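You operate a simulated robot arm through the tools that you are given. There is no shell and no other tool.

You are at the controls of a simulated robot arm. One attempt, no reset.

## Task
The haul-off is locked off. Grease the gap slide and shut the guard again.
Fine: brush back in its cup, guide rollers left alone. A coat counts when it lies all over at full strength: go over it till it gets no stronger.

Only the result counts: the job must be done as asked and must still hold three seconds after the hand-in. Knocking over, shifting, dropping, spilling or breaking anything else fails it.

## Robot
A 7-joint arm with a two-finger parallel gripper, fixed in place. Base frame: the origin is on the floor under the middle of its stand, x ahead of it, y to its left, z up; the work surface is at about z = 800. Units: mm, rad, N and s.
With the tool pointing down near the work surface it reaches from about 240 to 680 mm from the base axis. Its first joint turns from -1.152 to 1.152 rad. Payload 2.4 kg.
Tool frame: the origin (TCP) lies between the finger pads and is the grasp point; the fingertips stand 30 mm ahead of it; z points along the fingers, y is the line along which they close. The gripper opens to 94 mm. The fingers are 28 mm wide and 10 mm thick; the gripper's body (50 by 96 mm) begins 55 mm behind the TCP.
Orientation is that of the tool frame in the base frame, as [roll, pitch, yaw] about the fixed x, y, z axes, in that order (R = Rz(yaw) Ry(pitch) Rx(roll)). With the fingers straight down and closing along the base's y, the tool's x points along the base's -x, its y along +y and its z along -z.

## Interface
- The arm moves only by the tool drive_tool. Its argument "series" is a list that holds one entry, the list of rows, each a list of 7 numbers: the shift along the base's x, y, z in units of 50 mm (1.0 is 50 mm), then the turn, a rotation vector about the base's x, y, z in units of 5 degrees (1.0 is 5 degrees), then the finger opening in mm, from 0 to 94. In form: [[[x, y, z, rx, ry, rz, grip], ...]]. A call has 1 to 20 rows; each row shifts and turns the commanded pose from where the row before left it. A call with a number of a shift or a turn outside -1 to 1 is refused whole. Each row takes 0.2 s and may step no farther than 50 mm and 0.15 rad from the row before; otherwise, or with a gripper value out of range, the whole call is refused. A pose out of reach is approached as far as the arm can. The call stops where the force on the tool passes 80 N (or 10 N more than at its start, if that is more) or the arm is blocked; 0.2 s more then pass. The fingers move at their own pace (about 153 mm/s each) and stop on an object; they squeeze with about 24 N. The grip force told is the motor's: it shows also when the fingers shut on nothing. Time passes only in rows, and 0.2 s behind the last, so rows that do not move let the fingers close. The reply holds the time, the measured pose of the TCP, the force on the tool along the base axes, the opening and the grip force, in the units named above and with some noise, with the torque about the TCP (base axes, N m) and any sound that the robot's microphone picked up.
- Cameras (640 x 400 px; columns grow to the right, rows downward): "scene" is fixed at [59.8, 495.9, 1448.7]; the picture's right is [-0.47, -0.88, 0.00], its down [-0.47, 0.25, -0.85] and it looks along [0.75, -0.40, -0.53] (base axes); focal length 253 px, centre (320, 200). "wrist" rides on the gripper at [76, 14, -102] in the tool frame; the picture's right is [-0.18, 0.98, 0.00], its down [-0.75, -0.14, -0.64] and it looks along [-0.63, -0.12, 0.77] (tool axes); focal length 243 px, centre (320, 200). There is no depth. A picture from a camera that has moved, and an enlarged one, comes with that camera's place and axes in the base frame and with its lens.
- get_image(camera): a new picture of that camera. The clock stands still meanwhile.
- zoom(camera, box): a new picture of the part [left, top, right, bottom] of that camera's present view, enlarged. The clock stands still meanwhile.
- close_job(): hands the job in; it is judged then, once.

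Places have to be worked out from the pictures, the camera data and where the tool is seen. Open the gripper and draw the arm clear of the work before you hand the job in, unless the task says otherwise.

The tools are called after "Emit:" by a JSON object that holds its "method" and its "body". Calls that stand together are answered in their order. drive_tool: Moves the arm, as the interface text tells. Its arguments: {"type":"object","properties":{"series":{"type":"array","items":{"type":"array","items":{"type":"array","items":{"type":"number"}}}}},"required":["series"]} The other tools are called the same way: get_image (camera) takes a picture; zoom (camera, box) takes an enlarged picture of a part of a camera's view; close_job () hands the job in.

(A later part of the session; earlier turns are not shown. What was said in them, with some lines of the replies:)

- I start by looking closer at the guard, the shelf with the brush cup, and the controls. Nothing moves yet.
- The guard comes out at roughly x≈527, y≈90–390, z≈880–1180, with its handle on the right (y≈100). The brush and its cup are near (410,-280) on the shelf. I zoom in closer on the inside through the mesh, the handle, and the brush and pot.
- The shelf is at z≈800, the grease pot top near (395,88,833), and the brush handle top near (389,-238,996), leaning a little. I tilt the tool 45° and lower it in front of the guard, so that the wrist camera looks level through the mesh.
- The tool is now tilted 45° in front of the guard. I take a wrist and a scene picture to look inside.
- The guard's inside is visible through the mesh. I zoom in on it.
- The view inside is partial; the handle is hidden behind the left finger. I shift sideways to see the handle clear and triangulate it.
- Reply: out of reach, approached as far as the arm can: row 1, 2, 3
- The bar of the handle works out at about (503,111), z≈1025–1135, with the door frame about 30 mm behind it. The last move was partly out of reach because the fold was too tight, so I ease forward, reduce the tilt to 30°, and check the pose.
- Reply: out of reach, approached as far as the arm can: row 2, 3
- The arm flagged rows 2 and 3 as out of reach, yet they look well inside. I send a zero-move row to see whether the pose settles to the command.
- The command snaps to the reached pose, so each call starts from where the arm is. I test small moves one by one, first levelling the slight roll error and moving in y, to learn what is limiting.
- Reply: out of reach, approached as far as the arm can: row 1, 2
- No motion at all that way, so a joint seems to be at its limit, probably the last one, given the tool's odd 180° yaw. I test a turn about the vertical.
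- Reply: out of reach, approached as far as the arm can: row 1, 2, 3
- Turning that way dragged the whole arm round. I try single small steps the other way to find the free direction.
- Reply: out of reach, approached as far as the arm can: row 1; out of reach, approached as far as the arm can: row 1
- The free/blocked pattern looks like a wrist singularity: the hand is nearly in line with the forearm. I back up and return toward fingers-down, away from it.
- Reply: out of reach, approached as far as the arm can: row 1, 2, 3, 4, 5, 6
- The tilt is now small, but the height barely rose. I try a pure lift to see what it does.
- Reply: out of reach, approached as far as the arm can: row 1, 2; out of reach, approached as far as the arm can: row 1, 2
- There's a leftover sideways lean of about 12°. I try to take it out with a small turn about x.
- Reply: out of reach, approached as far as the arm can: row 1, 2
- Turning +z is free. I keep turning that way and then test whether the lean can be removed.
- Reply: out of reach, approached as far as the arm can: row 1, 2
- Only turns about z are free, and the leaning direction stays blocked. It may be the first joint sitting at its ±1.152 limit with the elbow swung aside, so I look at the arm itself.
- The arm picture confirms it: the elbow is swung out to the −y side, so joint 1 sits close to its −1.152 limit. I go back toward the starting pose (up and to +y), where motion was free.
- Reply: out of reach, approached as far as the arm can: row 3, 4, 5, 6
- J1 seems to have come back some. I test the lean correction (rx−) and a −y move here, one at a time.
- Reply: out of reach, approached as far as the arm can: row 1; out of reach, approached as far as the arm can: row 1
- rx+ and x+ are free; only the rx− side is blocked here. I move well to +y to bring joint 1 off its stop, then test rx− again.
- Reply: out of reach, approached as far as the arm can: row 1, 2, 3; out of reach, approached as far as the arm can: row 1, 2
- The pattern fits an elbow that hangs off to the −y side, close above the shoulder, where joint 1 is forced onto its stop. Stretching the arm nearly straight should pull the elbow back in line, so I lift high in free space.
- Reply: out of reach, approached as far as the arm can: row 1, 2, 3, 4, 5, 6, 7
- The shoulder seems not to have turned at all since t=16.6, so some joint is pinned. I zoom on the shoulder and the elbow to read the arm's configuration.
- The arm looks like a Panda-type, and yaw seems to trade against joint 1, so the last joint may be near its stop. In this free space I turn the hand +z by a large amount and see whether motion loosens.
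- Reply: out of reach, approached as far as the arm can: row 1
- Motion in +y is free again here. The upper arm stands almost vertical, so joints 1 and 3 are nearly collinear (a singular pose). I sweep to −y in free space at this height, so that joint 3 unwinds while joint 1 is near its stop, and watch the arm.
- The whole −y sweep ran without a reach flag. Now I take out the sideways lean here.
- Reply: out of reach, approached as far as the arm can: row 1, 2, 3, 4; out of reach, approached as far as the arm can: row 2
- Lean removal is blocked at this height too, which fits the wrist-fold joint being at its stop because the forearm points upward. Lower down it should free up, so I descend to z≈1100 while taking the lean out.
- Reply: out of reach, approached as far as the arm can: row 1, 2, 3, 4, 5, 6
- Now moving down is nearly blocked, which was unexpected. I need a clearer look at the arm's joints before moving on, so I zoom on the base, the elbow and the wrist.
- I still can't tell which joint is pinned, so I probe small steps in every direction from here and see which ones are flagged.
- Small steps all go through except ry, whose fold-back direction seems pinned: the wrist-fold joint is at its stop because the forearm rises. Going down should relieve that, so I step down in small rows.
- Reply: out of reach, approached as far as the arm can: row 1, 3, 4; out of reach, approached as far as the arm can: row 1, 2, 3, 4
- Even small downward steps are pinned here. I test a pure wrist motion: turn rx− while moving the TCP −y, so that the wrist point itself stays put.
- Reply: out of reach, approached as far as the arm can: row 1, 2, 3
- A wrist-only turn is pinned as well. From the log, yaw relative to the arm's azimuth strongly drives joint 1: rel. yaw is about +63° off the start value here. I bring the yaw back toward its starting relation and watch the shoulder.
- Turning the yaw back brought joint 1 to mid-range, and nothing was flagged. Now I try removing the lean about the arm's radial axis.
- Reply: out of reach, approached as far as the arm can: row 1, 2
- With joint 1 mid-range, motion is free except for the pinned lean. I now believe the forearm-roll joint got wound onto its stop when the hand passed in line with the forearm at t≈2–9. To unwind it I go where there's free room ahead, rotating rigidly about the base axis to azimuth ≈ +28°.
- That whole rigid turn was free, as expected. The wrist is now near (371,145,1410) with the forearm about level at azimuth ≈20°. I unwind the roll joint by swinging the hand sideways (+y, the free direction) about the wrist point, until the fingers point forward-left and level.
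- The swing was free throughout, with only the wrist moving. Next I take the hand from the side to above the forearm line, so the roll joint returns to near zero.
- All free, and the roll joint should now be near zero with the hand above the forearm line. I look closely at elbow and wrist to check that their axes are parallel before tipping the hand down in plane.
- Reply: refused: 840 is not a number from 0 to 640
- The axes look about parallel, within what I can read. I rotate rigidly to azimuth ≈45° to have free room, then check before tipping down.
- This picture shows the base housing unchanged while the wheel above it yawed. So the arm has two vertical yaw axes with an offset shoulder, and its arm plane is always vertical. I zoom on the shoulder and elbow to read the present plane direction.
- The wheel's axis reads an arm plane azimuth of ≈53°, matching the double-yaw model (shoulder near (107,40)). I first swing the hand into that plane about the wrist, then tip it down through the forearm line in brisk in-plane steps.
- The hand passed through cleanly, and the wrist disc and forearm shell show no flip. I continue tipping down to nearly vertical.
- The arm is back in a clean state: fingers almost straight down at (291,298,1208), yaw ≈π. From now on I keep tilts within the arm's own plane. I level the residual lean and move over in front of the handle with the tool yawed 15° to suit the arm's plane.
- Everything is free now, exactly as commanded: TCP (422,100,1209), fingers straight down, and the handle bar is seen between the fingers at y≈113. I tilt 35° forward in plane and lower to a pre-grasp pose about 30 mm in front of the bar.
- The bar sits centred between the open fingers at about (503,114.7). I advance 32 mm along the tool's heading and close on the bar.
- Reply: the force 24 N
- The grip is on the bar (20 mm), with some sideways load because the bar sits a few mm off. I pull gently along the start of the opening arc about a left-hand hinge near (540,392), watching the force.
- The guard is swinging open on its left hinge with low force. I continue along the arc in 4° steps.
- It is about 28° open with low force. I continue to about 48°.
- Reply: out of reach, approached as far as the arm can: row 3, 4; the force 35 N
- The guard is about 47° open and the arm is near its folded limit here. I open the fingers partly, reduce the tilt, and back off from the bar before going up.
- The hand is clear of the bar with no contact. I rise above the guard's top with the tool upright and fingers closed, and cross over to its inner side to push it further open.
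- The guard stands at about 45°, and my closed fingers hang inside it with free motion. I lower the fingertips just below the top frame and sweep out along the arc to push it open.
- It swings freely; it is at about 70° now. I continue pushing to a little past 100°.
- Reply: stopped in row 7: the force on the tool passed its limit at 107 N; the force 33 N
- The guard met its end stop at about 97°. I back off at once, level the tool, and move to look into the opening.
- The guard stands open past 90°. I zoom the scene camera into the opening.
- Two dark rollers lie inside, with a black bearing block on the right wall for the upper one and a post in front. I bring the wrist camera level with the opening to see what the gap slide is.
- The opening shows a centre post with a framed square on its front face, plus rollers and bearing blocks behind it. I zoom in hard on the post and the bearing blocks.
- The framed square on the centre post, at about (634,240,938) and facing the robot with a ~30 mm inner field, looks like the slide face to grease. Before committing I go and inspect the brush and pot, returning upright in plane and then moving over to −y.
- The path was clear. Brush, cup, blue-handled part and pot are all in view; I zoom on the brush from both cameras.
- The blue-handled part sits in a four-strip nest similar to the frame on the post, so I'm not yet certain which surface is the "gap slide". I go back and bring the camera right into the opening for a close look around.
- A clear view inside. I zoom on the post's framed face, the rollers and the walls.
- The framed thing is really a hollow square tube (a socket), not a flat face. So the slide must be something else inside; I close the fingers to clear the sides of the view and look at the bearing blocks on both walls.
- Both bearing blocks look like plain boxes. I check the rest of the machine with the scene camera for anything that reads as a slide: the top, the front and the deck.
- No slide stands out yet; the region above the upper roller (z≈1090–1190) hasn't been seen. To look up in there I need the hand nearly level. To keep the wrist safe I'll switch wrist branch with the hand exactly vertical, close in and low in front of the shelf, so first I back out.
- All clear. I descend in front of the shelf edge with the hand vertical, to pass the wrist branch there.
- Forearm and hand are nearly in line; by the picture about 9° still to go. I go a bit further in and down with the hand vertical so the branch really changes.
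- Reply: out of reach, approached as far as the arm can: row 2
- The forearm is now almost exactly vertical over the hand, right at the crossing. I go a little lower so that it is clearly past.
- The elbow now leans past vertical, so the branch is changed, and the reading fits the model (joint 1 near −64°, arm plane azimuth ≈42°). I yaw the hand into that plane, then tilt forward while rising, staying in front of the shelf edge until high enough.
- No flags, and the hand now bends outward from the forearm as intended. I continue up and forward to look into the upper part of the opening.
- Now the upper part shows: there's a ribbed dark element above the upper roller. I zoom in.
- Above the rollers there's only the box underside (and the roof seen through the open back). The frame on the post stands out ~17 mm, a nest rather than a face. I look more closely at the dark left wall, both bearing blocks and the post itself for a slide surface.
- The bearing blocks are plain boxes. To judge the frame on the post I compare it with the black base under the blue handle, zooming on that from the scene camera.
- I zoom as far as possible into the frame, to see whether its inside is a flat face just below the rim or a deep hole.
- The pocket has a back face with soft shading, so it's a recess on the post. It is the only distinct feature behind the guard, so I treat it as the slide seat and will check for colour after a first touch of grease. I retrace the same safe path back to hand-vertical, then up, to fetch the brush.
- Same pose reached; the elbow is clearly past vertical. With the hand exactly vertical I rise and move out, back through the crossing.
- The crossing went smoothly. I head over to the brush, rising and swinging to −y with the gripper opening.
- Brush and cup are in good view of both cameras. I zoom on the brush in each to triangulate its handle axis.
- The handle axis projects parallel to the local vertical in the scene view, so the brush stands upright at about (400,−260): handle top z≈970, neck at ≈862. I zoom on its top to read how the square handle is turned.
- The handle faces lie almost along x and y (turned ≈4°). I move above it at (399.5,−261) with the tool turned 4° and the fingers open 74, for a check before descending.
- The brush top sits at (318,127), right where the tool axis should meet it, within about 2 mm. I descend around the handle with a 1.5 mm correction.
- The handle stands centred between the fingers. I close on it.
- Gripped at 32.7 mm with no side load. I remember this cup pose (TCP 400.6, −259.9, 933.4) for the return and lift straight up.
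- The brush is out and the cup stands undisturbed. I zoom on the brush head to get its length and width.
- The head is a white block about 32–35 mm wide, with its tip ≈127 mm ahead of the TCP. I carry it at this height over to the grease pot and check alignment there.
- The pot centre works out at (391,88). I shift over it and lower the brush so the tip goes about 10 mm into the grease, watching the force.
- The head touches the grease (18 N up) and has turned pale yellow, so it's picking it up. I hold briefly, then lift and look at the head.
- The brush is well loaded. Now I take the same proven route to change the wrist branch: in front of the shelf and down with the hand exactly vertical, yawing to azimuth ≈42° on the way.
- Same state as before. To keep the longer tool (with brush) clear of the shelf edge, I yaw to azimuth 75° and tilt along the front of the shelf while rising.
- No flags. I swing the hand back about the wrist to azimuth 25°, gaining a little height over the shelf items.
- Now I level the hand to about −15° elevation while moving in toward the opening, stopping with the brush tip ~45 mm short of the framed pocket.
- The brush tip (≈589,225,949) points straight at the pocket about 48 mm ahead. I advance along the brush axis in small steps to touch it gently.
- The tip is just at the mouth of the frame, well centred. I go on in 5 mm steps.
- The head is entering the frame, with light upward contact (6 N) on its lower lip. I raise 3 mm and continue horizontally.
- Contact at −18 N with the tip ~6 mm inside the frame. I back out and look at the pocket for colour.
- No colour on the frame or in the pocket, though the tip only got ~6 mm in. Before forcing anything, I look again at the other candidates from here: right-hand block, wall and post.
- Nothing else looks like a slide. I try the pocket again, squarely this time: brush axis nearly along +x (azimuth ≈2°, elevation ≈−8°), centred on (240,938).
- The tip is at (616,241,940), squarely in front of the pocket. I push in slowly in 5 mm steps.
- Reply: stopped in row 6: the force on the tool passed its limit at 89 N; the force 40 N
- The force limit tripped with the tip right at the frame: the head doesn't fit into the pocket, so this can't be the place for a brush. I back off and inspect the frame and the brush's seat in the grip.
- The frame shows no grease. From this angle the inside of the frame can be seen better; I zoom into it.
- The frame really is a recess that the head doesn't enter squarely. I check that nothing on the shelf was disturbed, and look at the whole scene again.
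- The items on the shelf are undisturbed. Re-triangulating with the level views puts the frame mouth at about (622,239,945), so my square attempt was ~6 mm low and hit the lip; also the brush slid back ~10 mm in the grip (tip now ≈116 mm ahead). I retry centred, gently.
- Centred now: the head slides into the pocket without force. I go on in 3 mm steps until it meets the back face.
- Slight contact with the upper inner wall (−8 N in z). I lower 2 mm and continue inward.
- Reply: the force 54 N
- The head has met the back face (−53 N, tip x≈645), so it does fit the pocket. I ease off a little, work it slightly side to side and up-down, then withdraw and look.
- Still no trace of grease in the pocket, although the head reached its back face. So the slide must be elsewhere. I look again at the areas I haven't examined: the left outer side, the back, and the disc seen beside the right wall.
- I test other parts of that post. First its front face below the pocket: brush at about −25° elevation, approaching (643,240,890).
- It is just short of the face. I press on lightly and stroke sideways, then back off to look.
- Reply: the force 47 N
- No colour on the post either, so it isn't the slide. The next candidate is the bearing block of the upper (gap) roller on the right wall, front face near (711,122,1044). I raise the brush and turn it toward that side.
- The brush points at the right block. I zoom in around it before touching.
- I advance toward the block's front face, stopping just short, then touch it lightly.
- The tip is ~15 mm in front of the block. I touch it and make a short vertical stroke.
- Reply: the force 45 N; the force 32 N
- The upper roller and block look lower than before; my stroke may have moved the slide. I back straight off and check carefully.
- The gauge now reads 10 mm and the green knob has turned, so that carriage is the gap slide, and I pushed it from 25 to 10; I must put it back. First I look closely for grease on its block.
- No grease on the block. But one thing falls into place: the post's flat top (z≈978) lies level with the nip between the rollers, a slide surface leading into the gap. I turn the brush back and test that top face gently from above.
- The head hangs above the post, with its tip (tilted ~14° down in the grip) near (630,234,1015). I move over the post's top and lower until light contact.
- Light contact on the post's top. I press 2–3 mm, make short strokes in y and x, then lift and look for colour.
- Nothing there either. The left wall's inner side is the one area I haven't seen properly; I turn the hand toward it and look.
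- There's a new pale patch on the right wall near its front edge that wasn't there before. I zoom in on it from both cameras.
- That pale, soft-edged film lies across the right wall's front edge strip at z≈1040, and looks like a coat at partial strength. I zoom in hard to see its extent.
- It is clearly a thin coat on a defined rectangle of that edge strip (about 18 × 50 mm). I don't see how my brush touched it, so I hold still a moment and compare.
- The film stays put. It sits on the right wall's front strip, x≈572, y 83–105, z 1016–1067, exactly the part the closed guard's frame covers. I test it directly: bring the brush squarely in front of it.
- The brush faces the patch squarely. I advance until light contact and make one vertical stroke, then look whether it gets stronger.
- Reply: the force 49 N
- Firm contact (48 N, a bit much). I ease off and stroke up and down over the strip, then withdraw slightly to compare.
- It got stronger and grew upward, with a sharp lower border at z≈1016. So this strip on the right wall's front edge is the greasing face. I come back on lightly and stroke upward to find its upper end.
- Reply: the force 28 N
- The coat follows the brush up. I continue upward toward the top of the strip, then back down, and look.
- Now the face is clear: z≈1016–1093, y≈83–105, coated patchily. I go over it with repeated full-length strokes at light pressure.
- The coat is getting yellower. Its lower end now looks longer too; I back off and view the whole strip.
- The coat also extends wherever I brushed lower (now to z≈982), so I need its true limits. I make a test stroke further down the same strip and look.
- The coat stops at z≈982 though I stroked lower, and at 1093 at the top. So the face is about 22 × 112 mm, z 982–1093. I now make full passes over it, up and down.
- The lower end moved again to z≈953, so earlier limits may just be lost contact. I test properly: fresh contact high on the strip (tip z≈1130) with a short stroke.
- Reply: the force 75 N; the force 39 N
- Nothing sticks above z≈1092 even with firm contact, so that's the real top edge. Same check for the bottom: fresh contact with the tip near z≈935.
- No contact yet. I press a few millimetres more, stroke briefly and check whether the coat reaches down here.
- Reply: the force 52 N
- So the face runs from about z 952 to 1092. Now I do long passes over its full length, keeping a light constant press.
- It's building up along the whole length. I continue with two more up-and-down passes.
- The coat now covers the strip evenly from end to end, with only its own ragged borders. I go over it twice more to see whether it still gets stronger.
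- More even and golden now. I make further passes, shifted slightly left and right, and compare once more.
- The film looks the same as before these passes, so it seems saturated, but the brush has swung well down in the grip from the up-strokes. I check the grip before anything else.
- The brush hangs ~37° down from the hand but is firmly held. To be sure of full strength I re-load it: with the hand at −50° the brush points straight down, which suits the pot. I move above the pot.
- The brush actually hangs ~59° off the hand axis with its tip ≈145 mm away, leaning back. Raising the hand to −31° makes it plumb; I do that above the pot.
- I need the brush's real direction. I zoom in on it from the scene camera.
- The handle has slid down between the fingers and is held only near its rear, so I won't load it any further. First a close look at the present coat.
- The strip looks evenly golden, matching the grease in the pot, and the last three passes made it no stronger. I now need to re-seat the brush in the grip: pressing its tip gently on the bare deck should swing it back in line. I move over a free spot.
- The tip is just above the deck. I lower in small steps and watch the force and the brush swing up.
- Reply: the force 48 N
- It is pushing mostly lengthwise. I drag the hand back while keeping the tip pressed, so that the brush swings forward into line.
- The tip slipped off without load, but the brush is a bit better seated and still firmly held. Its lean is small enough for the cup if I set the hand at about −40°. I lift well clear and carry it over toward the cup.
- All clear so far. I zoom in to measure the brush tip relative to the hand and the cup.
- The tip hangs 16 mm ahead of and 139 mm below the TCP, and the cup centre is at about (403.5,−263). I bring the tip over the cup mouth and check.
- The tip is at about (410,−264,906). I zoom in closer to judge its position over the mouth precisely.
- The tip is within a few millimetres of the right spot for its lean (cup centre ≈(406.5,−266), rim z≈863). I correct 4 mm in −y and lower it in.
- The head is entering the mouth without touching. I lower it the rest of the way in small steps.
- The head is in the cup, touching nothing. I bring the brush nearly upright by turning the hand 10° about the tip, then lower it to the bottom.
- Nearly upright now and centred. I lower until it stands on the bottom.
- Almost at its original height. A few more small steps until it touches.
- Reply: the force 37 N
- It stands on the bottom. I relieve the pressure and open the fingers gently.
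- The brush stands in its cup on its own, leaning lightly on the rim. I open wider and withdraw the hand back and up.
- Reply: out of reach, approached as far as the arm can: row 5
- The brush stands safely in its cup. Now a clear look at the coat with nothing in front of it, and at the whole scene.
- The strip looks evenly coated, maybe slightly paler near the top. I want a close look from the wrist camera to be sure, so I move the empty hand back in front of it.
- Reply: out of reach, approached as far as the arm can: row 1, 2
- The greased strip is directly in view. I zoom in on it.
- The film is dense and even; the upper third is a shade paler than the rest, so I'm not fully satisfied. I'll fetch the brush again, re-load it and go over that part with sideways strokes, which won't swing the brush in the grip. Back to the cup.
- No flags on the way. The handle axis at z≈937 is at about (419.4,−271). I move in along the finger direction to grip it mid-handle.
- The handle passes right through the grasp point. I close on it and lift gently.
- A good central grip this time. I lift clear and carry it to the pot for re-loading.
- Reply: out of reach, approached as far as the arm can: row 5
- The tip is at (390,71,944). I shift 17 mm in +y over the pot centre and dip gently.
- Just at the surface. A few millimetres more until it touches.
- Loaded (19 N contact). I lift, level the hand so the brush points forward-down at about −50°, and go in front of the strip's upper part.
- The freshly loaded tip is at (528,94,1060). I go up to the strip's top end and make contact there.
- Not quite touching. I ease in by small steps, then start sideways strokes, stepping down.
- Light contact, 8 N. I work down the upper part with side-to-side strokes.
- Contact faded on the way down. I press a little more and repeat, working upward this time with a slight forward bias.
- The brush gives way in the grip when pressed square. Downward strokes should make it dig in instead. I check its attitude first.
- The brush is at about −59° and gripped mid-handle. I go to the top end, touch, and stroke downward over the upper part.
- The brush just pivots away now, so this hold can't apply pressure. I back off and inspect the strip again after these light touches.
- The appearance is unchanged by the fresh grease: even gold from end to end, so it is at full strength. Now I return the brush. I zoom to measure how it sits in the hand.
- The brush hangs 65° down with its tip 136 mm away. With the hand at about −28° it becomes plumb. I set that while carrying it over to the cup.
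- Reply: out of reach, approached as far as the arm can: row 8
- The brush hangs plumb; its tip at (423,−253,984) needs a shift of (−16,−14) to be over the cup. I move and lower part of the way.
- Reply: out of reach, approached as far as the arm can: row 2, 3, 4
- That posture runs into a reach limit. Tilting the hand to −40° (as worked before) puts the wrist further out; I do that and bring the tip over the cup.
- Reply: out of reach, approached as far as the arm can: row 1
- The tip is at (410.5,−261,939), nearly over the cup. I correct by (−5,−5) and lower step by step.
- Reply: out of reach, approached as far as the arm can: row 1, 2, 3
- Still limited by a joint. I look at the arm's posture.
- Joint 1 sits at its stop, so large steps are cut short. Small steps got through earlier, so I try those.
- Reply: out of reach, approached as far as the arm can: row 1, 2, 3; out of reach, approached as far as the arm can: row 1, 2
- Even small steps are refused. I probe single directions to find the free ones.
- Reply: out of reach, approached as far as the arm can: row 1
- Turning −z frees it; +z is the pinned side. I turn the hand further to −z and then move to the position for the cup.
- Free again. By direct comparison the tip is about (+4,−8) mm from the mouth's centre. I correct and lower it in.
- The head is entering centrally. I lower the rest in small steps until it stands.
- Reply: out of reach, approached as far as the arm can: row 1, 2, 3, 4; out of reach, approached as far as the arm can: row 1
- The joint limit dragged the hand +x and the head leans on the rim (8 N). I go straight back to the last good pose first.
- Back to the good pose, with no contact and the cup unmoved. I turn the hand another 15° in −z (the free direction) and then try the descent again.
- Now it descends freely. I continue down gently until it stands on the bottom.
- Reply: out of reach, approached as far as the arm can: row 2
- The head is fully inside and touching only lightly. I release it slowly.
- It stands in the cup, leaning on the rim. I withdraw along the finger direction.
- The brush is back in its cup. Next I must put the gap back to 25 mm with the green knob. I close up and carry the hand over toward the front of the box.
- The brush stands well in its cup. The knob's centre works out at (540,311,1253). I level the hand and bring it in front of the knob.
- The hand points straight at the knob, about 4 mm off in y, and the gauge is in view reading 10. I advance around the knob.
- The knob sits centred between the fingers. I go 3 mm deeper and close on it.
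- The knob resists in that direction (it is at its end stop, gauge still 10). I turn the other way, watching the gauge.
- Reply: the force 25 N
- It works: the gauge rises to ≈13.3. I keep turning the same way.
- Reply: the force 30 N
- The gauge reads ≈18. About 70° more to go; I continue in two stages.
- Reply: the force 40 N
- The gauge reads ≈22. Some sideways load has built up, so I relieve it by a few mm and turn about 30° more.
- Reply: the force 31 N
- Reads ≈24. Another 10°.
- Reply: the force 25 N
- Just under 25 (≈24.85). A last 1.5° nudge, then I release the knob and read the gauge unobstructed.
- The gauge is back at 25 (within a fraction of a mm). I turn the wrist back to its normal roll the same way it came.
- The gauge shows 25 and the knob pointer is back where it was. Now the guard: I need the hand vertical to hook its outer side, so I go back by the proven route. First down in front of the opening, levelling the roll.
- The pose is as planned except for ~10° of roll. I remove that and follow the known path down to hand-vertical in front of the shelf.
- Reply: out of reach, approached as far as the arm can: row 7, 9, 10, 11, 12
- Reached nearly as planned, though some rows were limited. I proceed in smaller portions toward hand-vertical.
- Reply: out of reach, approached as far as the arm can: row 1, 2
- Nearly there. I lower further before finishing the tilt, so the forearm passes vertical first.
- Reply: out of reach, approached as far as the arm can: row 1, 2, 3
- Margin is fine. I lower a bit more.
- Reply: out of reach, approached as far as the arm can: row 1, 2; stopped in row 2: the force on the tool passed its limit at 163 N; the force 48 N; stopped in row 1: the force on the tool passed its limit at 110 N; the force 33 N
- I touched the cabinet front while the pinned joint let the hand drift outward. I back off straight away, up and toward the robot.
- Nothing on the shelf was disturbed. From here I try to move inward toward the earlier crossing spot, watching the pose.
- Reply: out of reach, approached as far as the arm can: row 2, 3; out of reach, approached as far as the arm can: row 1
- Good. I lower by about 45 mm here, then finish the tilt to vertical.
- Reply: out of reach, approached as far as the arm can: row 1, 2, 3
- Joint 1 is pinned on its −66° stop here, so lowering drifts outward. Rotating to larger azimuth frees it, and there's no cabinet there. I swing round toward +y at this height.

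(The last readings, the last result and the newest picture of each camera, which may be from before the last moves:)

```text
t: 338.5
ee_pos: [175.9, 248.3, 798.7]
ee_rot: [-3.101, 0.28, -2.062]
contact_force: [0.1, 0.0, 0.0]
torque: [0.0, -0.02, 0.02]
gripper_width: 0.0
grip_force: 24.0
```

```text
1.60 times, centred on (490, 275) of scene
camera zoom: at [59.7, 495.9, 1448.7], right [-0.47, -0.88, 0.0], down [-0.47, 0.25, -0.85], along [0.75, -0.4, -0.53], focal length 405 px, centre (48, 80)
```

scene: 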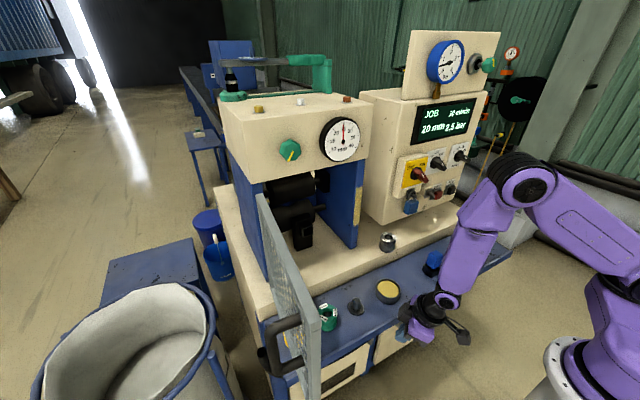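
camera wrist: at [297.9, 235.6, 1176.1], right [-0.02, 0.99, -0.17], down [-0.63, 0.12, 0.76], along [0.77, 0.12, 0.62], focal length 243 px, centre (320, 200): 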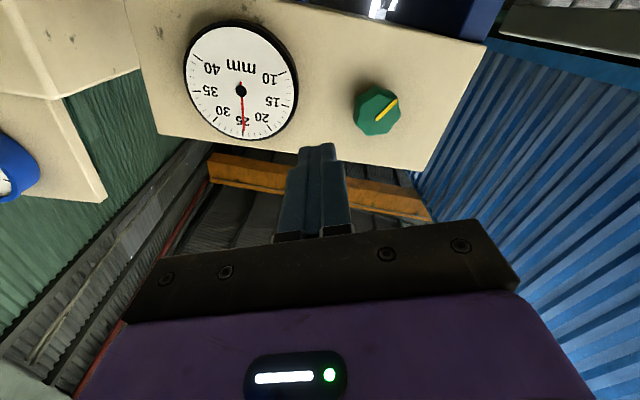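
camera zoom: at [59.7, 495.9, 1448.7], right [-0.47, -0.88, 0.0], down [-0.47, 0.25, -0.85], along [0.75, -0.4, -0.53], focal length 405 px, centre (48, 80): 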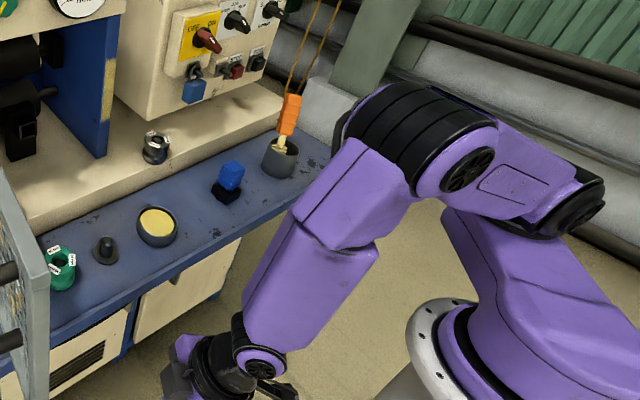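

Free again. I go a bit further in and down here, then bring the hand upright.

Emit:
{"method": "drive_tool", "body": {"series": [[[-0.15, -0.2, -0.4, 0, 0, 0, 0], [-0.15, -0.2, -0.4, 0, 0, 0, 0], [-0.15, -0.2, -0.4, 0, 0, 0, 0], [0, 0, 0, 0, 0, 0, 0]]]}}

Emit:
{"method": "zoom", "body": {"camera": "scene", "box": [340, 150, 640, 400]}}

```text
t: 339.5
ee_pos: [169.0, 238.6, 745.7]
ee_rot: [-3.092, 0.278, -2.06]
contact_force: [0.7, 0.8, 0.4]
torque: [-0.02, -0.01, 0.01]
gripper_width: 0.0
grip_force: 23.8
out of reach, approached as far as the arm can: row 2, 3
```

```text
1.60 times, centred on (490, 275) of scene
camera zoom: at [59.8, 495.9, 1448.7], right [-0.47, -0.88, 0.0], down [-0.47, 0.25, -0.85], along [0.75, -0.4, -0.53], focal length 405 px, centre (48, 80)
```

zoom: 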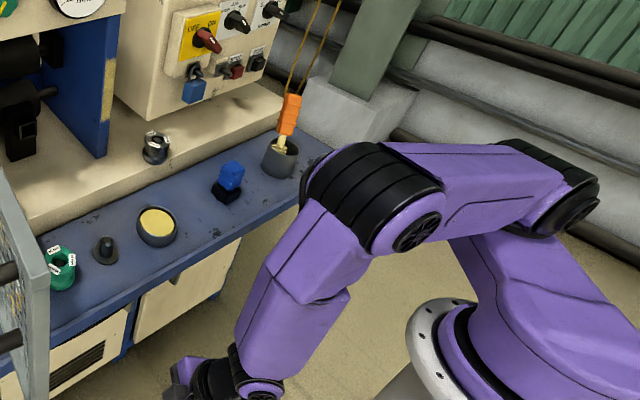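

The hand is within a few degrees of the forearm line. I tip it upright in firm steps, which passes the branch with almost no sideways offset.

Emit:
{"method": "drive_tool", "body": {"series": [[[0, 0, 0, -0.936, 0.497, 0, 0], [0, 0, 0, -0.936, 0.497, 0, 0], [0, 0, 0, -0.936, 0.497, 0, 0], [0, 0, 0, 0, 0, 0, 0]]]}}

Emit:
{"method": "zoom", "body": {"camera": "scene", "box": [340, 150, 640, 400]}}

```text
t: 340.5
ee_pos: [168.7, 237.5, 746.1]
ee_rot: [-3.099, 0.003, -2.061]
contact_force: [-0.4, 0.1, 0.4]
torque: [0.02, 0.0, -0.02]
gripper_width: 0.3
grip_force: 23.7
```

```text
1.60 times, centred on (490, 275) of scene
camera zoom: at [59.8, 495.9, 1448.7], right [-0.47, -0.88, 0.0], down [-0.47, 0.25, -0.85], along [0.75, -0.4, -0.53], focal length 405 px, centre (48, 80)
```

zoom: 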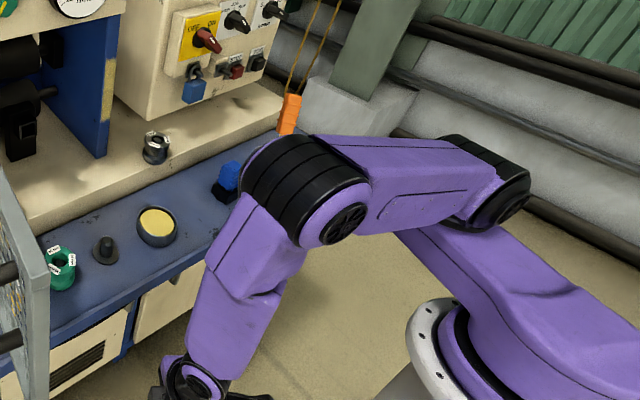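

Upright without any flag, and the forearm is now clearly on the other side. I rise with the hand vertical to above the guard's height.

Emit:
{"method": "drive_tool", "body": {"series": [[[0.1, 0.12, 0.9, 0, 0, 0, 0], [0.1, 0.12, 0.9, 0, 0, 0, 0], [0.1, 0.12, 0.9, 0, 0, 0, 0], [0.1, 0.12, 0.9, 0, 0, 0, 0], [0.1, 0.12, 0.95, 0, 0, 0, 0], [0.1, 0.12, 0.95, 0, 0, 0, 0], [0.1, 0.12, 0.95, 0, 0, 0, 0], [0.1, 0.12, 0.95, 0, 0, 0, 0], [0.1, 0.12, 0.95, 0, 0, 0, 0], [0.1, 0.12, 0.95, 0, 0, 0, 0], [0.1, 0.1, 0.7, 0, 0, 0, 0], [0, 0, 0, 0, 0, 0, 0]]]}}

Emit:
{"method": "get_image", "body": {"camera": "scene"}}

Emit:
{"method": "get_image", "body": {"camera": "wrist"}}

```text
t: 343.1
ee_pos: [223.1, 300.5, 1246.5]
ee_rot: [-3.1, 0.005, -2.061]
contact_force: [0.7, -0.6, 0.4]
torque: [0.01, 0.0, -0.01]
gripper_width: 0.1
grip_force: 23.4
```

```text
taken
```

scene: 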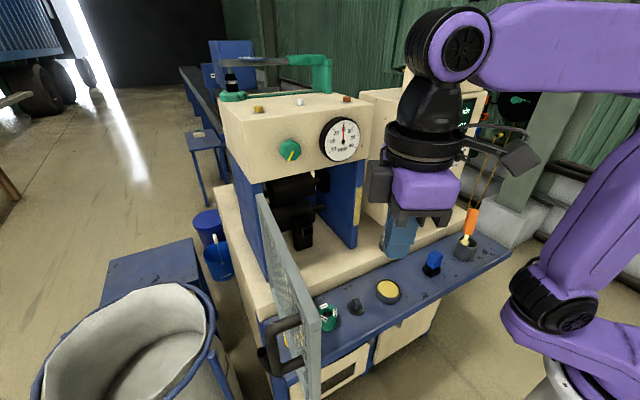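

```text
taken
camera wrist: at [168.4, 241.9, 1348.3], right [-0.78, 0.63, -0.04], down [0.45, 0.61, 0.65], along [0.43, 0.49, -0.76], focal length 243 px, centre (320, 200)
```

wrist: 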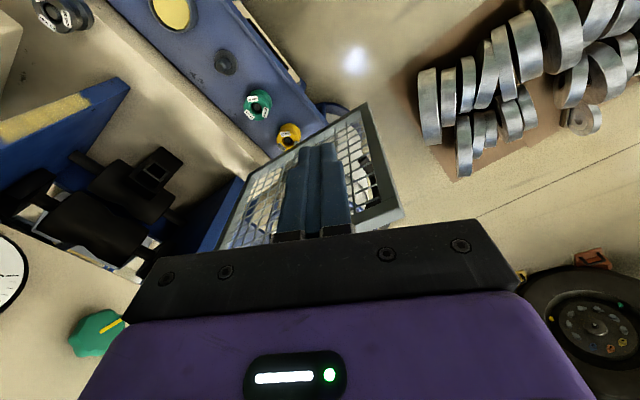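

The hand is above the guard. I cross over it to the outer side and lower the closed fingers behind its top frame, ready to push it shut.

Emit:
{"method": "drive_tool", "body": {"series": [[[0.41, 0.74, 0, 0, 0, 0, 0], [0.41, 0.74, 0, 0, 0, 0, 0], [0.41, 0.74, 0, 0, 0, 0, 0], [0.41, 0.74, 0, 0, 0, 0, 0], [0.41, 0.78, 0, 0, 0, 0, 0], [0, 0, -0.7, 0, 0, 0, 0], [0, 0, -0.7, 0, 0, 0, 0], [0, 0, -0.75, 0, 0, 0, 0], [0, 0, 0, 0, 0, 0, 0]]]}}

Emit:
{"method": "get_image", "body": {"camera": "scene"}}

Emit:
{"method": "get_image", "body": {"camera": "wrist"}}

```text
t: 345.1
ee_pos: [326.5, 489.2, 1139.5]
ee_rot: [-3.1, 0.007, -2.063]
contact_force: [0.1, -0.5, 0.1]
torque: [0.0, -0.01, 0.0]
gripper_width: 0.0
grip_force: 24.4
```

```text
taken
```

scene: 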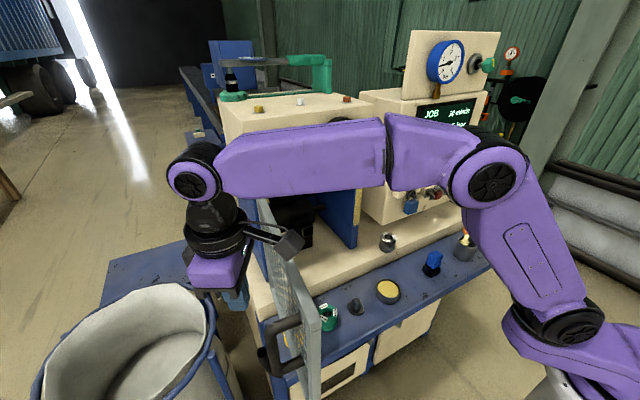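

```text
taken
camera wrist: at [271.1, 431.0, 1241.3], right [-0.78, 0.63, -0.04], down [0.45, 0.61, 0.65], along [0.43, 0.49, -0.76], focal length 243 px, centre (320, 200)
```

wrist: 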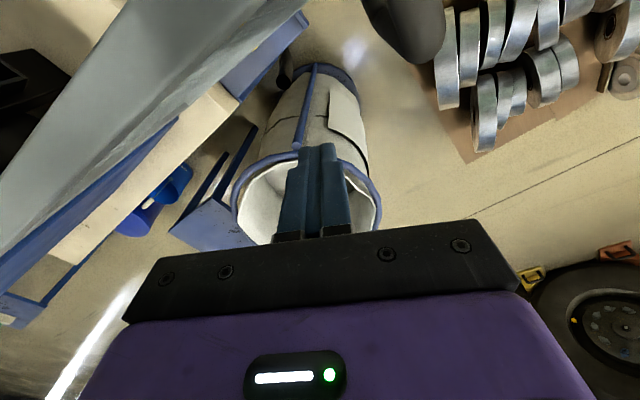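

The fingers hang outside the guard. I sweep along the closing arc to about 40°.

Emit:
{"method": "drive_tool", "body": {"series": [[[0, -0.4, 0, 0, 0, 0, 0], [0, -0.4, 0, 0, 0, 0, 0], [-0.05, -0.27, 0, 0, 0, 0, 0], [-0.05, -0.26, 0, 0, 0, 0, 0], [-0.02, -0.39, 0, 0, 0, 0, 0], [-0.02, -0.39, 0, 0, 0, 0, 0], [0.05, -0.38, 0, 0, 0, 0, 0], [0.05, -0.38, 0, 0, 0, 0, 0], [0.115, -0.37, 0, 0, 0, 0, 0], [0.115, -0.37, 0, 0, 0, 0, 0]]]}}

Emit:
{"method": "get_image", "body": {"camera": "scene"}}

```text
t: 347.3
ee_pos: [334.4, 309.7, 1138.2]
ee_rot: [-3.101, 0.004, -2.06]
contact_force: [-0.2, 0.2, 0.3]
torque: [0.04, -0.01, -0.01]
gripper_width: 0.0
grip_force: 24.3
```

```text
taken
```

scene: 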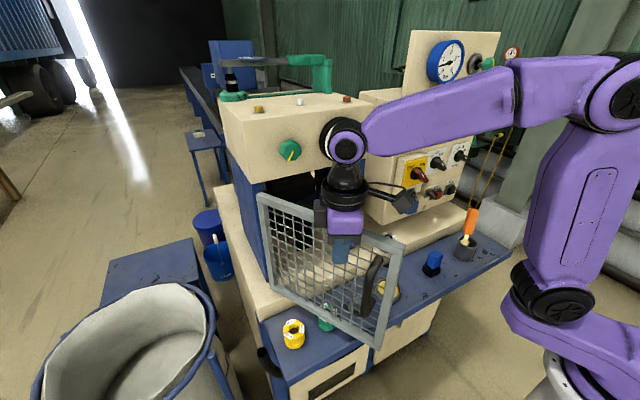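

Swinging shut nicely, at about 58° now. I continue to about 25°.

Emit:
{"method": "drive_tool", "body": {"series": [[[0.177, -0.344, 0, 0, 0, 0, 0], [0.177, -0.344, 0, 0, 0, 0, 0], [0.234, -0.308, 0, 0, 0, 0, 0], [0.234, -0.308, 0, 0, 0, 0, 0], [0.284, -0.263, 0, 0, 0, 0, 0], [0.284, -0.263, 0, 0, 0, 0, 0], [0.32, -0.21, 0, 0, 0, 0, 0], [0, 0, 0, 0, 0, 0, 0]]]}}

Emit:
{"method": "get_image", "body": {"camera": "scene"}}

Emit:
{"method": "get_image", "body": {"camera": "wrist"}}

```text
t: 349.1
ee_pos: [421.5, 206.8, 1137.6]
ee_rot: [-3.1, 0.004, -2.065]
contact_force: [-0.1, -0.3, 0.4]
torque: [0.02, -0.01, 0.0]
gripper_width: 0.0
grip_force: 24.2
```

```text
taken
```

scene: 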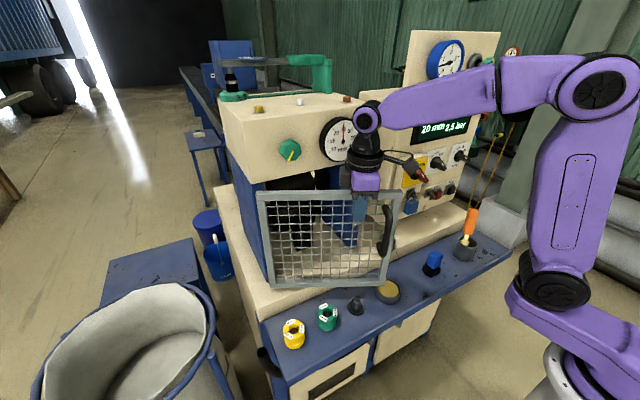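

```text
taken
camera wrist: at [366.2, 147.3, 1240.5], right [-0.78, 0.63, -0.04], down [0.45, 0.61, 0.65], along [0.43, 0.49, -0.76], focal length 243 px, centre (320, 200)
```

wrist: 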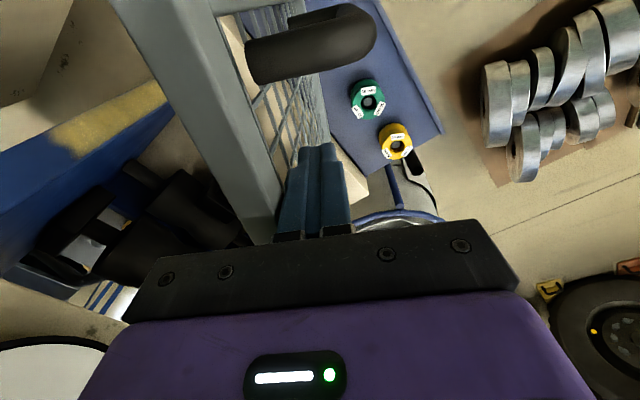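

The guard is at about 25°. For the last part I need the wrist clear of the gauge, so I back off, rise, turn to heading 15° and tilt 35° forward.

Emit:
{"method": "drive_tool", "body": {"series": [[[-0.4, -0.2, 0.6, 0, 0, -1, 0], [-0.6, -0.3, 0.6, 0, 0, -1, 0], [-0.3, -0.3, 0.6, 0, 0, -1, 0], [0, 0, 0, 0, 0, -1, 0], [0, 0, 0, 0, 0, -1, 0], [0, 0, 0, 0, 0, -1, 0], [0, 0, 0, 0, 0, -1, 0], [0, 0, 0, 0, 0, -1, 0], [0, 0, 0, 0, 0, -1, 0], [0, 0, 0, 0, 0, -0.4, 0], [0.069, -0.049, -0.1, 0.259, -0.966, 0, 0], [0.069, -0.049, -0.1, 0.259, -0.966, 0, 0], [0.069, -0.049, -0.1, 0.259, -0.966, 0, 0], [0.069, -0.049, -0.1, 0.259, -0.966, 0, 0], [0.069, -0.049, -0.1, 0.259, -0.966, 0, 0], [0.069, -0.049, -0.1, 0.259, -0.966, 0, 0], [0.069, -0.049, -0.1, 0.259, -0.966, 0, 0], [0, 0, 0, 0, 0, 0, 0]]]}}

Emit:
{"method": "get_image", "body": {"camera": "scene"}}

Emit:
{"method": "get_image", "body": {"camera": "wrist"}}

```text
t: 352.9
ee_pos: [381.0, 150.1, 1193.2]
ee_rot: [-3.099, 0.617, -2.883]
contact_force: [0.5, -0.2, -0.3]
torque: [0.02, 0.01, 0.01]
gripper_width: 0.2
grip_force: 24.0
```

```text
taken
```

scene: 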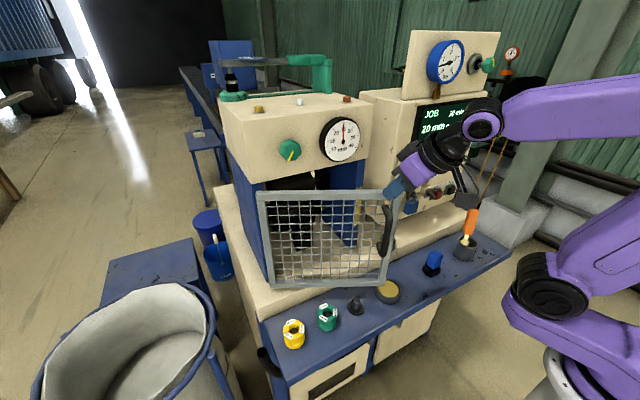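

```text
taken
camera wrist: at [257.4, 136.3, 1233.0], right [-0.08, 0.99, 0.07], down [0.26, -0.05, 0.96], along [0.96, 0.1, -0.26], focal length 243 px, centre (320, 200)
```

wrist: 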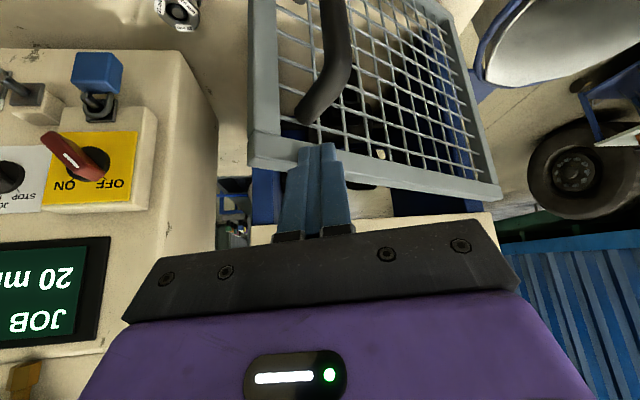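

The fingertips face the top frame near its free end, with the wrist well clear of the gauge. I push it shut along the arc.

Emit:
{"method": "drive_tool", "body": {"series": [[[0.26, -0.05, 0, 0, 0, 0, 0], [0.26, -0.06, 0, 0, 0, 0, 0], [0.26, -0.06, 0, 0, 0, 0, 0], [0.26, -0.06, 0, 0, 0, 0, 0], [0.26, -0.05, 0, 0, 0, 0, 0], [0.24, -0.05, 0, 0, 0, 0, 0], [0.24, -0.05, 0, 0, 0, 0, 0], [0, 0, 0, 0, 0, 0, 0]]]}}

Emit:
{"method": "get_image", "body": {"camera": "scene"}}

Emit:
{"method": "get_image", "body": {"camera": "wrist"}}

```text
t: 354.7
ee_pos: [469.8, 132.5, 1192.6]
ee_rot: [-3.102, 0.614, -2.881]
contact_force: [-0.7, 1.3, 1.6]
torque: [0.04, -0.01, 0.01]
gripper_width: 0.3
grip_force: 24.2
```

```text
taken
```

scene: 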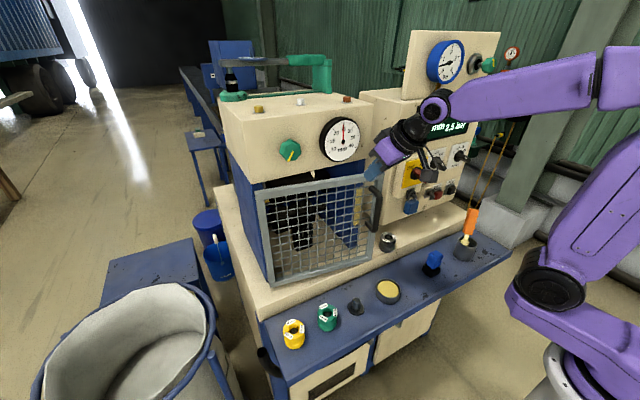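

```text
taken
camera wrist: at [346.6, 118.3, 1232.0], right [-0.08, 0.99, 0.07], down [0.26, -0.05, 0.96], along [0.96, 0.1, -0.26], focal length 243 px, centre (320, 200)
```

wrist: 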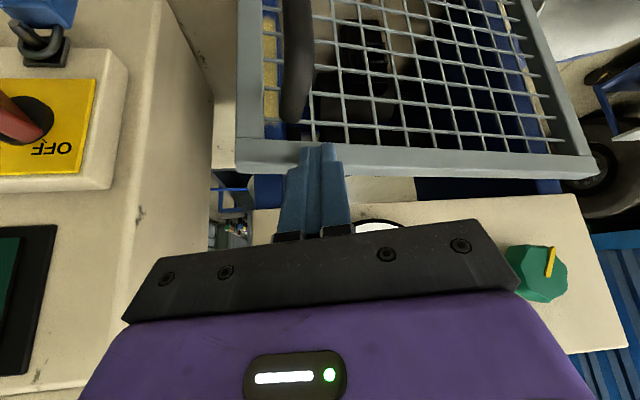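

Almost closed. I push on in small steps until it meets its stop.

Emit:
{"method": "drive_tool", "body": {"series": [[[0.16, -0.02, 0, 0, 0, 0, 0], [0.16, -0.02, 0, 0, 0, 0, 0], [0.12, 0, 0, 0, 0, 0, 0], [0, 0, 0, 0, 0, 0, 0]]]}}

Emit:
{"method": "zoom", "body": {"camera": "scene", "box": [240, 150, 400, 300]}}

```text
t: 355.7
ee_pos: [491.4, 129.1, 1192.0]
ee_rot: [-3.1, 0.614, -2.884]
contact_force: [-0.1, 0.2, -0.7]
torque: [-0.02, -0.04, 0.02]
gripper_width: 0.1
grip_force: 23.9
```

```text
2.67 times, centred on (320, 225) of scene
camera zoom: at [59.8, 495.9, 1448.7], right [-0.47, -0.88, 0.0], down [-0.47, 0.25, -0.85], along [0.75, -0.4, -0.53], focal length 676 px, centre (320, 133)
```

zoom: 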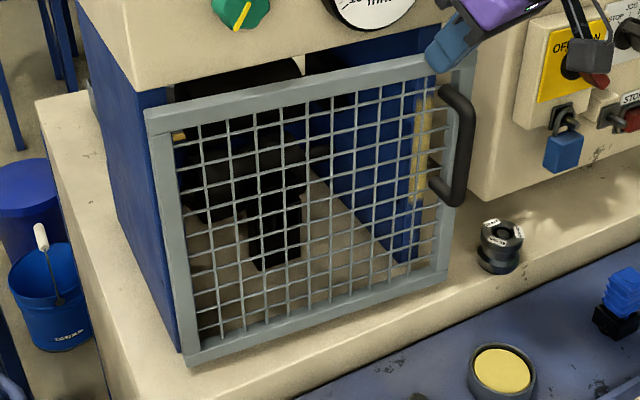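

About 20 mm still open at the free edge and no resistance yet. I continue.

Emit:
{"method": "drive_tool", "body": {"series": [[[0.12, -0.01, 0, 0, 0, 0, 0], [0.12, -0.01, 0, 0, 0, 0, 0], [0.1, 0, 0, 0, 0, 0, 0], [0, 0, 0, 0, 0, 0, 0]]]}}

Emit:
{"method": "drive_tool", "body": {"series": [[[0.06, 0, 0, 0, 0, 0, 0], [0.06, 0, 0, 0, 0, 0, 0], [0, 0, 0, 0, 0, 0, 0]]]}}

Emit:
{"method": "zoom", "body": {"camera": "scene", "box": [240, 150, 400, 300]}}

```text
t: 356.7
ee_pos: [508.4, 128.7, 1192.7]
ee_rot: [-3.101, 0.616, -2.882]
contact_force: [0.4, 0.4, -0.8]
torque: [-0.01, -0.05, 0.04]
gripper_width: 0.0
grip_force: 24.7
```

```text
t: 357.5
ee_pos: [515.0, 127.8, 1193.5]
ee_rot: [-3.098, 0.614, -2.882]
contact_force: [-1.8, -1.2, 0.3]
torque: [0.04, 0.01, 0.0]
gripper_width: 0.0
grip_force: 24.0
```

```text
2.67 times, centred on (320, 225) of scene
camera zoom: at [59.7, 495.9, 1448.7], right [-0.47, -0.88, 0.0], down [-0.47, 0.25, -0.85], along [0.75, -0.4, -0.53], focal length 676 px, centre (320, 133)
```

zoom: 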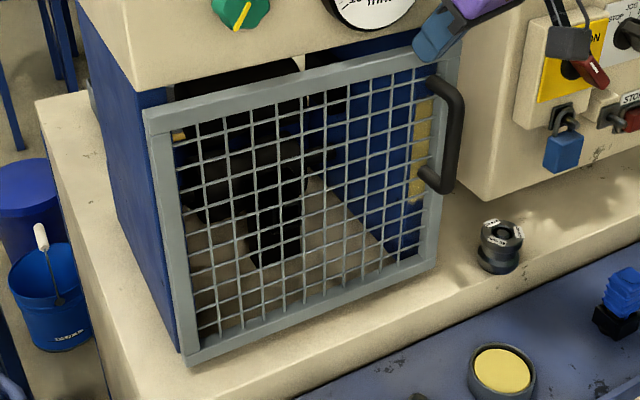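

It looks shut now, matching its starting position. I press a little more to feel the stop.

Emit:
{"method": "drive_tool", "body": {"series": [[[0.06, 0, 0, 0, 0, 0, 0], [0.04, 0, 0, 0, 0, 0, 0], [0, 0, 0, 0, 0, 0, 0]]]}}

Emit:
{"method": "zoom", "body": {"camera": "scene", "box": [340, 150, 400, 260]}}

```text
t: 358.3
ee_pos: [515.1, 128.1, 1193.3]
ee_rot: [-3.101, 0.607, -2.882]
contact_force: [-48.4, -0.7, 16.4]
torque: [-0.11, 0.81, -0.27]
gripper_width: 0.0
grip_force: 24.2
```

```text
3.64 times, centred on (370, 205) of scene
camera zoom: at [57.8, 495.8, 1448.8], right [-0.47, -0.88, 0.0], down [-0.47, 0.25, -0.85], along [0.75, -0.4, -0.53], focal length 922 px, centre (138, 182)
```

zoom: 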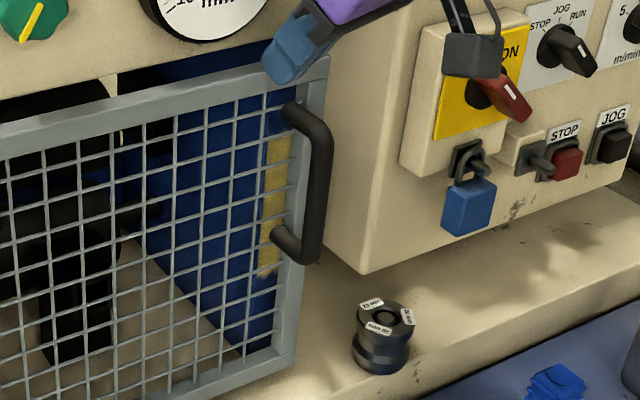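

Firm stop at 48 N: the guard is shut. I back away, bring the hand upright, open the gripper and check everything.

Emit:
{"method": "drive_tool", "body": {"series": [[[-0.3, 0, 0, 0, 0, 0, 0], [-0.7, 0, 0.1, -0.259, 0.966, 0, 0], [-0.7, 0, 0.2, -0.259, 0.966, 0, 0], [-0.4, 0, 0.3, -0.259, 0.966, 0, 30], [-0.2, 0, 0.3, -0.259, 0.966, 0, 60], [0, 0, 0.3, -0.259, 0.966, 0, 80], [0, 0, 0.3, -0.259, 0.966, 0, 80], [0, 0, 0.3, -0.259, 0.966, 0, 80], [0, 0, 0, 0, 0, 0, 80]]]}}

Emit:
{"method": "get_image", "body": {"camera": "scene"}}

Emit:
{"method": "zoom", "body": {"camera": "scene", "box": [220, 140, 400, 300]}}

Emit:
{"method": "get_image", "body": {"camera": "wrist"}}

```text
t: 360.3
ee_pos: [405.4, 127.0, 1283.6]
ee_rot: [-3.099, 0.004, -2.882]
contact_force: [-0.6, 0.0, -0.7]
torque: [-0.03, 0.0, 0.02]
gripper_width: 79.8
grip_force: 0.1
```

```text
taken
```

scene: 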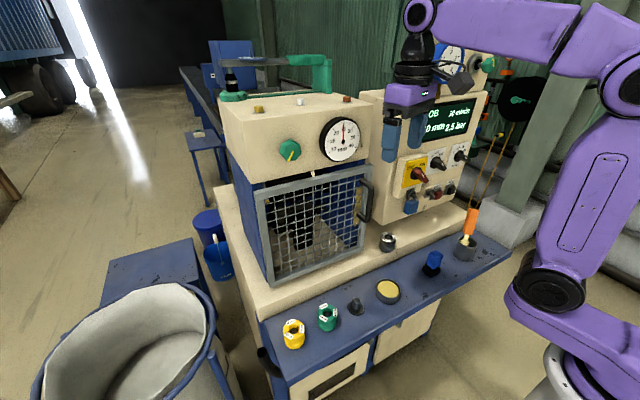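

```text
2.50 times, centred on (310, 220) of scene
camera zoom: at [59.8, 495.9, 1448.7], right [-0.47, -0.88, 0.0], down [-0.47, 0.25, -0.85], along [0.75, -0.4, -0.53], focal length 634 px, centre (345, 150)
```

zoom: 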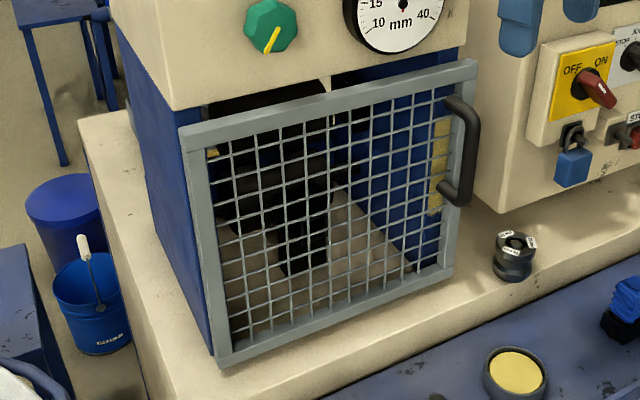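

```text
taken
camera wrist: at [324.2, 124.3, 1385.7], right [-0.07, 1.0, -0.04], down [0.76, 0.08, 0.65], along [0.65, 0.02, -0.76], focal length 243 px, centre (320, 200)
```

wrist: 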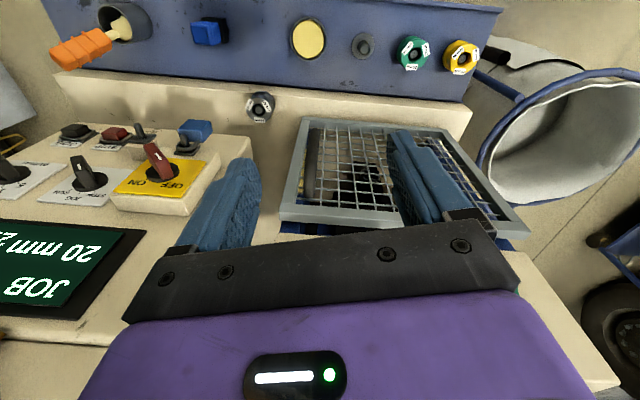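

The guard looks exactly as at the start, and the greased strip shows behind the mesh. I check gauge, knob, brush and shelf items closely.

Emit:
{"method": "zoom", "body": {"camera": "scene", "box": [270, 105, 380, 175]}}

Emit:
{"method": "zoom", "body": {"camera": "scene", "box": [435, 195, 505, 270]}}

Emit:
{"method": "zoom", "body": {"camera": "scene", "box": [260, 230, 460, 360]}}

```text
5.71 times, centred on (325, 140) of scene
camera zoom: at [59.8, 495.9, 1448.7], right [-0.47, -0.88, 0.0], down [-0.47, 0.25, -0.85], along [0.75, -0.4, -0.53], focal length 1448 px, centre (291, 543)
```

zoom: 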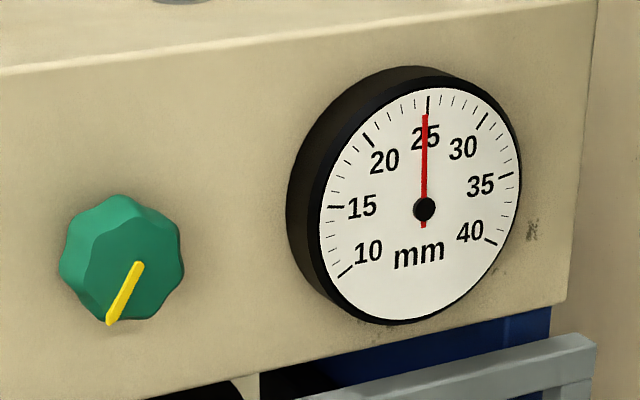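

```text
5.33 times, centred on (470, 232) of scene
camera zoom: at [59.8, 495.9, 1448.7], right [-0.47, -0.88, 0.0], down [-0.47, 0.25, -0.85], along [0.75, -0.4, -0.53], focal length 1352 px, centre (-480, 27)
```

zoom: 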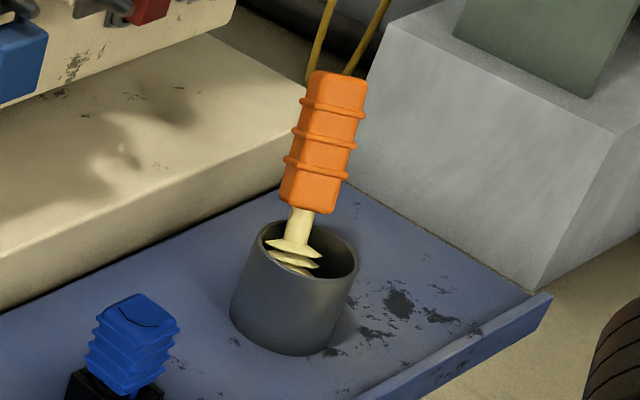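

```text
3.08 times, centred on (360, 295) of scene
camera zoom: at [59.8, 495.9, 1448.7], right [-0.47, -0.88, 0.0], down [-0.47, 0.25, -0.85], along [0.75, -0.4, -0.53], focal length 780 px, centre (197, -92)
```

zoom: 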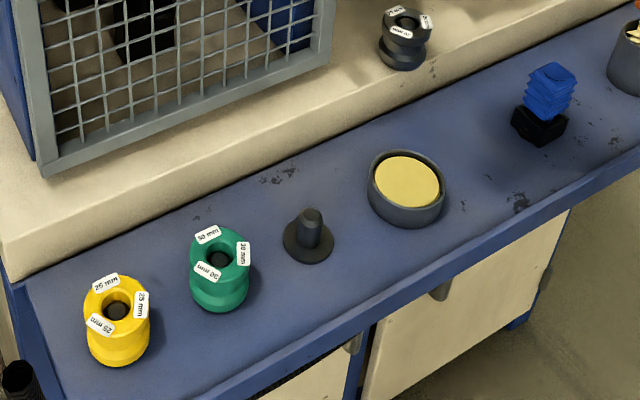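

Everything is in place: gauge 25, knob pointer as before, brush in its cup, rollers and pot untouched. I draw the arm clear, back to about its starting pose with the gripper open.

Emit:
{"method": "drive_tool", "body": {"series": [[[-0.3, 0.2, 0.3, 0, 0, 0, 94], [-0.3, 0.2, 0.3, 0, 0, 0, 94], [0, 0.2, 0.3, 0, 0, 0, 94], [0, 0, 0, 0, 0, 0, 94], [0, 0, 0, 0, 0, 0, 94]]]}}

Emit:
{"method": "get_image", "body": {"camera": "scene"}}

Emit:
{"method": "zoom", "body": {"camera": "scene", "box": [330, 160, 400, 260]}}

```text
t: 361.5
ee_pos: [375.5, 156.9, 1328.9]
ee_rot: [-3.1, 0.004, -2.881]
contact_force: [0.4, 0.1, 0.9]
torque: [0.04, -0.02, 0.0]
gripper_width: 94.2
grip_force: 0.1
```

```text
taken
```

scene: 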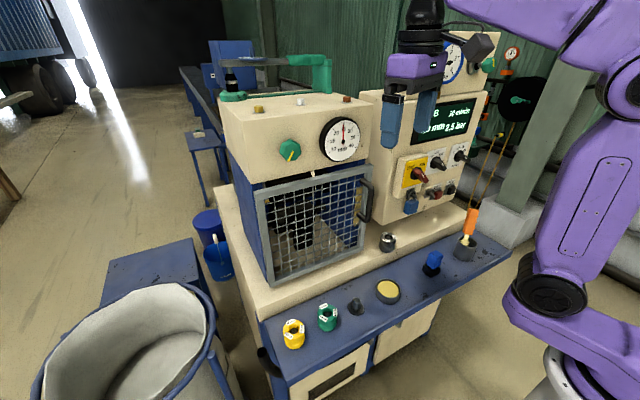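

```text
4.00 times, centred on (365, 210) of scene
camera zoom: at [59.8, 495.9, 1448.7], right [-0.47, -0.88, 0.0], down [-0.47, 0.25, -0.85], along [0.75, -0.4, -0.53], focal length 1014 px, centre (140, 160)
```

zoom: 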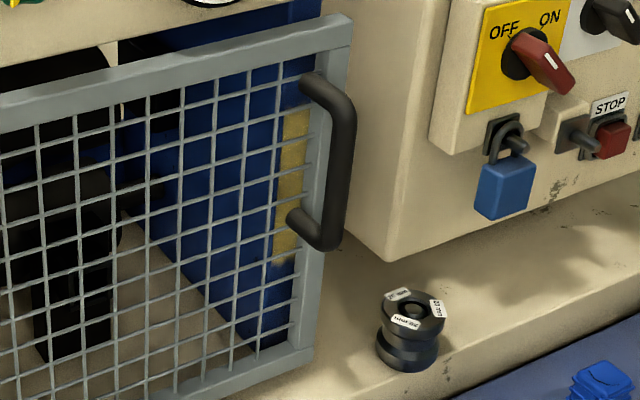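

The guard is shut and holding. The slide strip is coated from end to end, the brush is in its cup, the rollers are untouched and the arm is clear, so I hand the job in.

Emit:
{"method": "close_job", "body": {}}

```text
The job is handed in.
```

I greased one strip behind the guard and shut the guard again. I found that strip by trial, so I can't be certain it is the part you call the gap slide.

- **Greasing:** I coated the strip on the front edge of the right side plate, about 22 by 140 mm. It was the only surface of those I tried where grease stuck. The coat looked even and golden from end to end. The upper third looked slightly paler at one point. I re-loaded the brush and went over it again, but the brush pivoted in the grip, so those last strokes were light and made no visible difference.
- **Guard:** It is shut against its stop and sits where it was at the start.
- **Brush:** It is back in its cup, leaning lightly on the rim.
- **Guide rollers:** Untouched.

Some things went wrong along the way:

- **Gap setting changed and put back:** While testing a bearing block I pushed the upper roller down, and the gap went from 25 to 10 mm. I turned the green knob until the gauge read 25 again, within about 0.2 mm.
- **Brush pressed on other parts:** While looking for the slide I also pressed the loaded brush on the post, the square pocket on the post and the right bearing block, and later on the deck. No grease showed on any of them.
- **Hard contacts:** The guard hit its open stop at about 107 N, the brush hit the pocket rim at 89 N, and the hand hit the cabinet front at up to 163 N. I saw no damage, and nothing on the shelf had moved.
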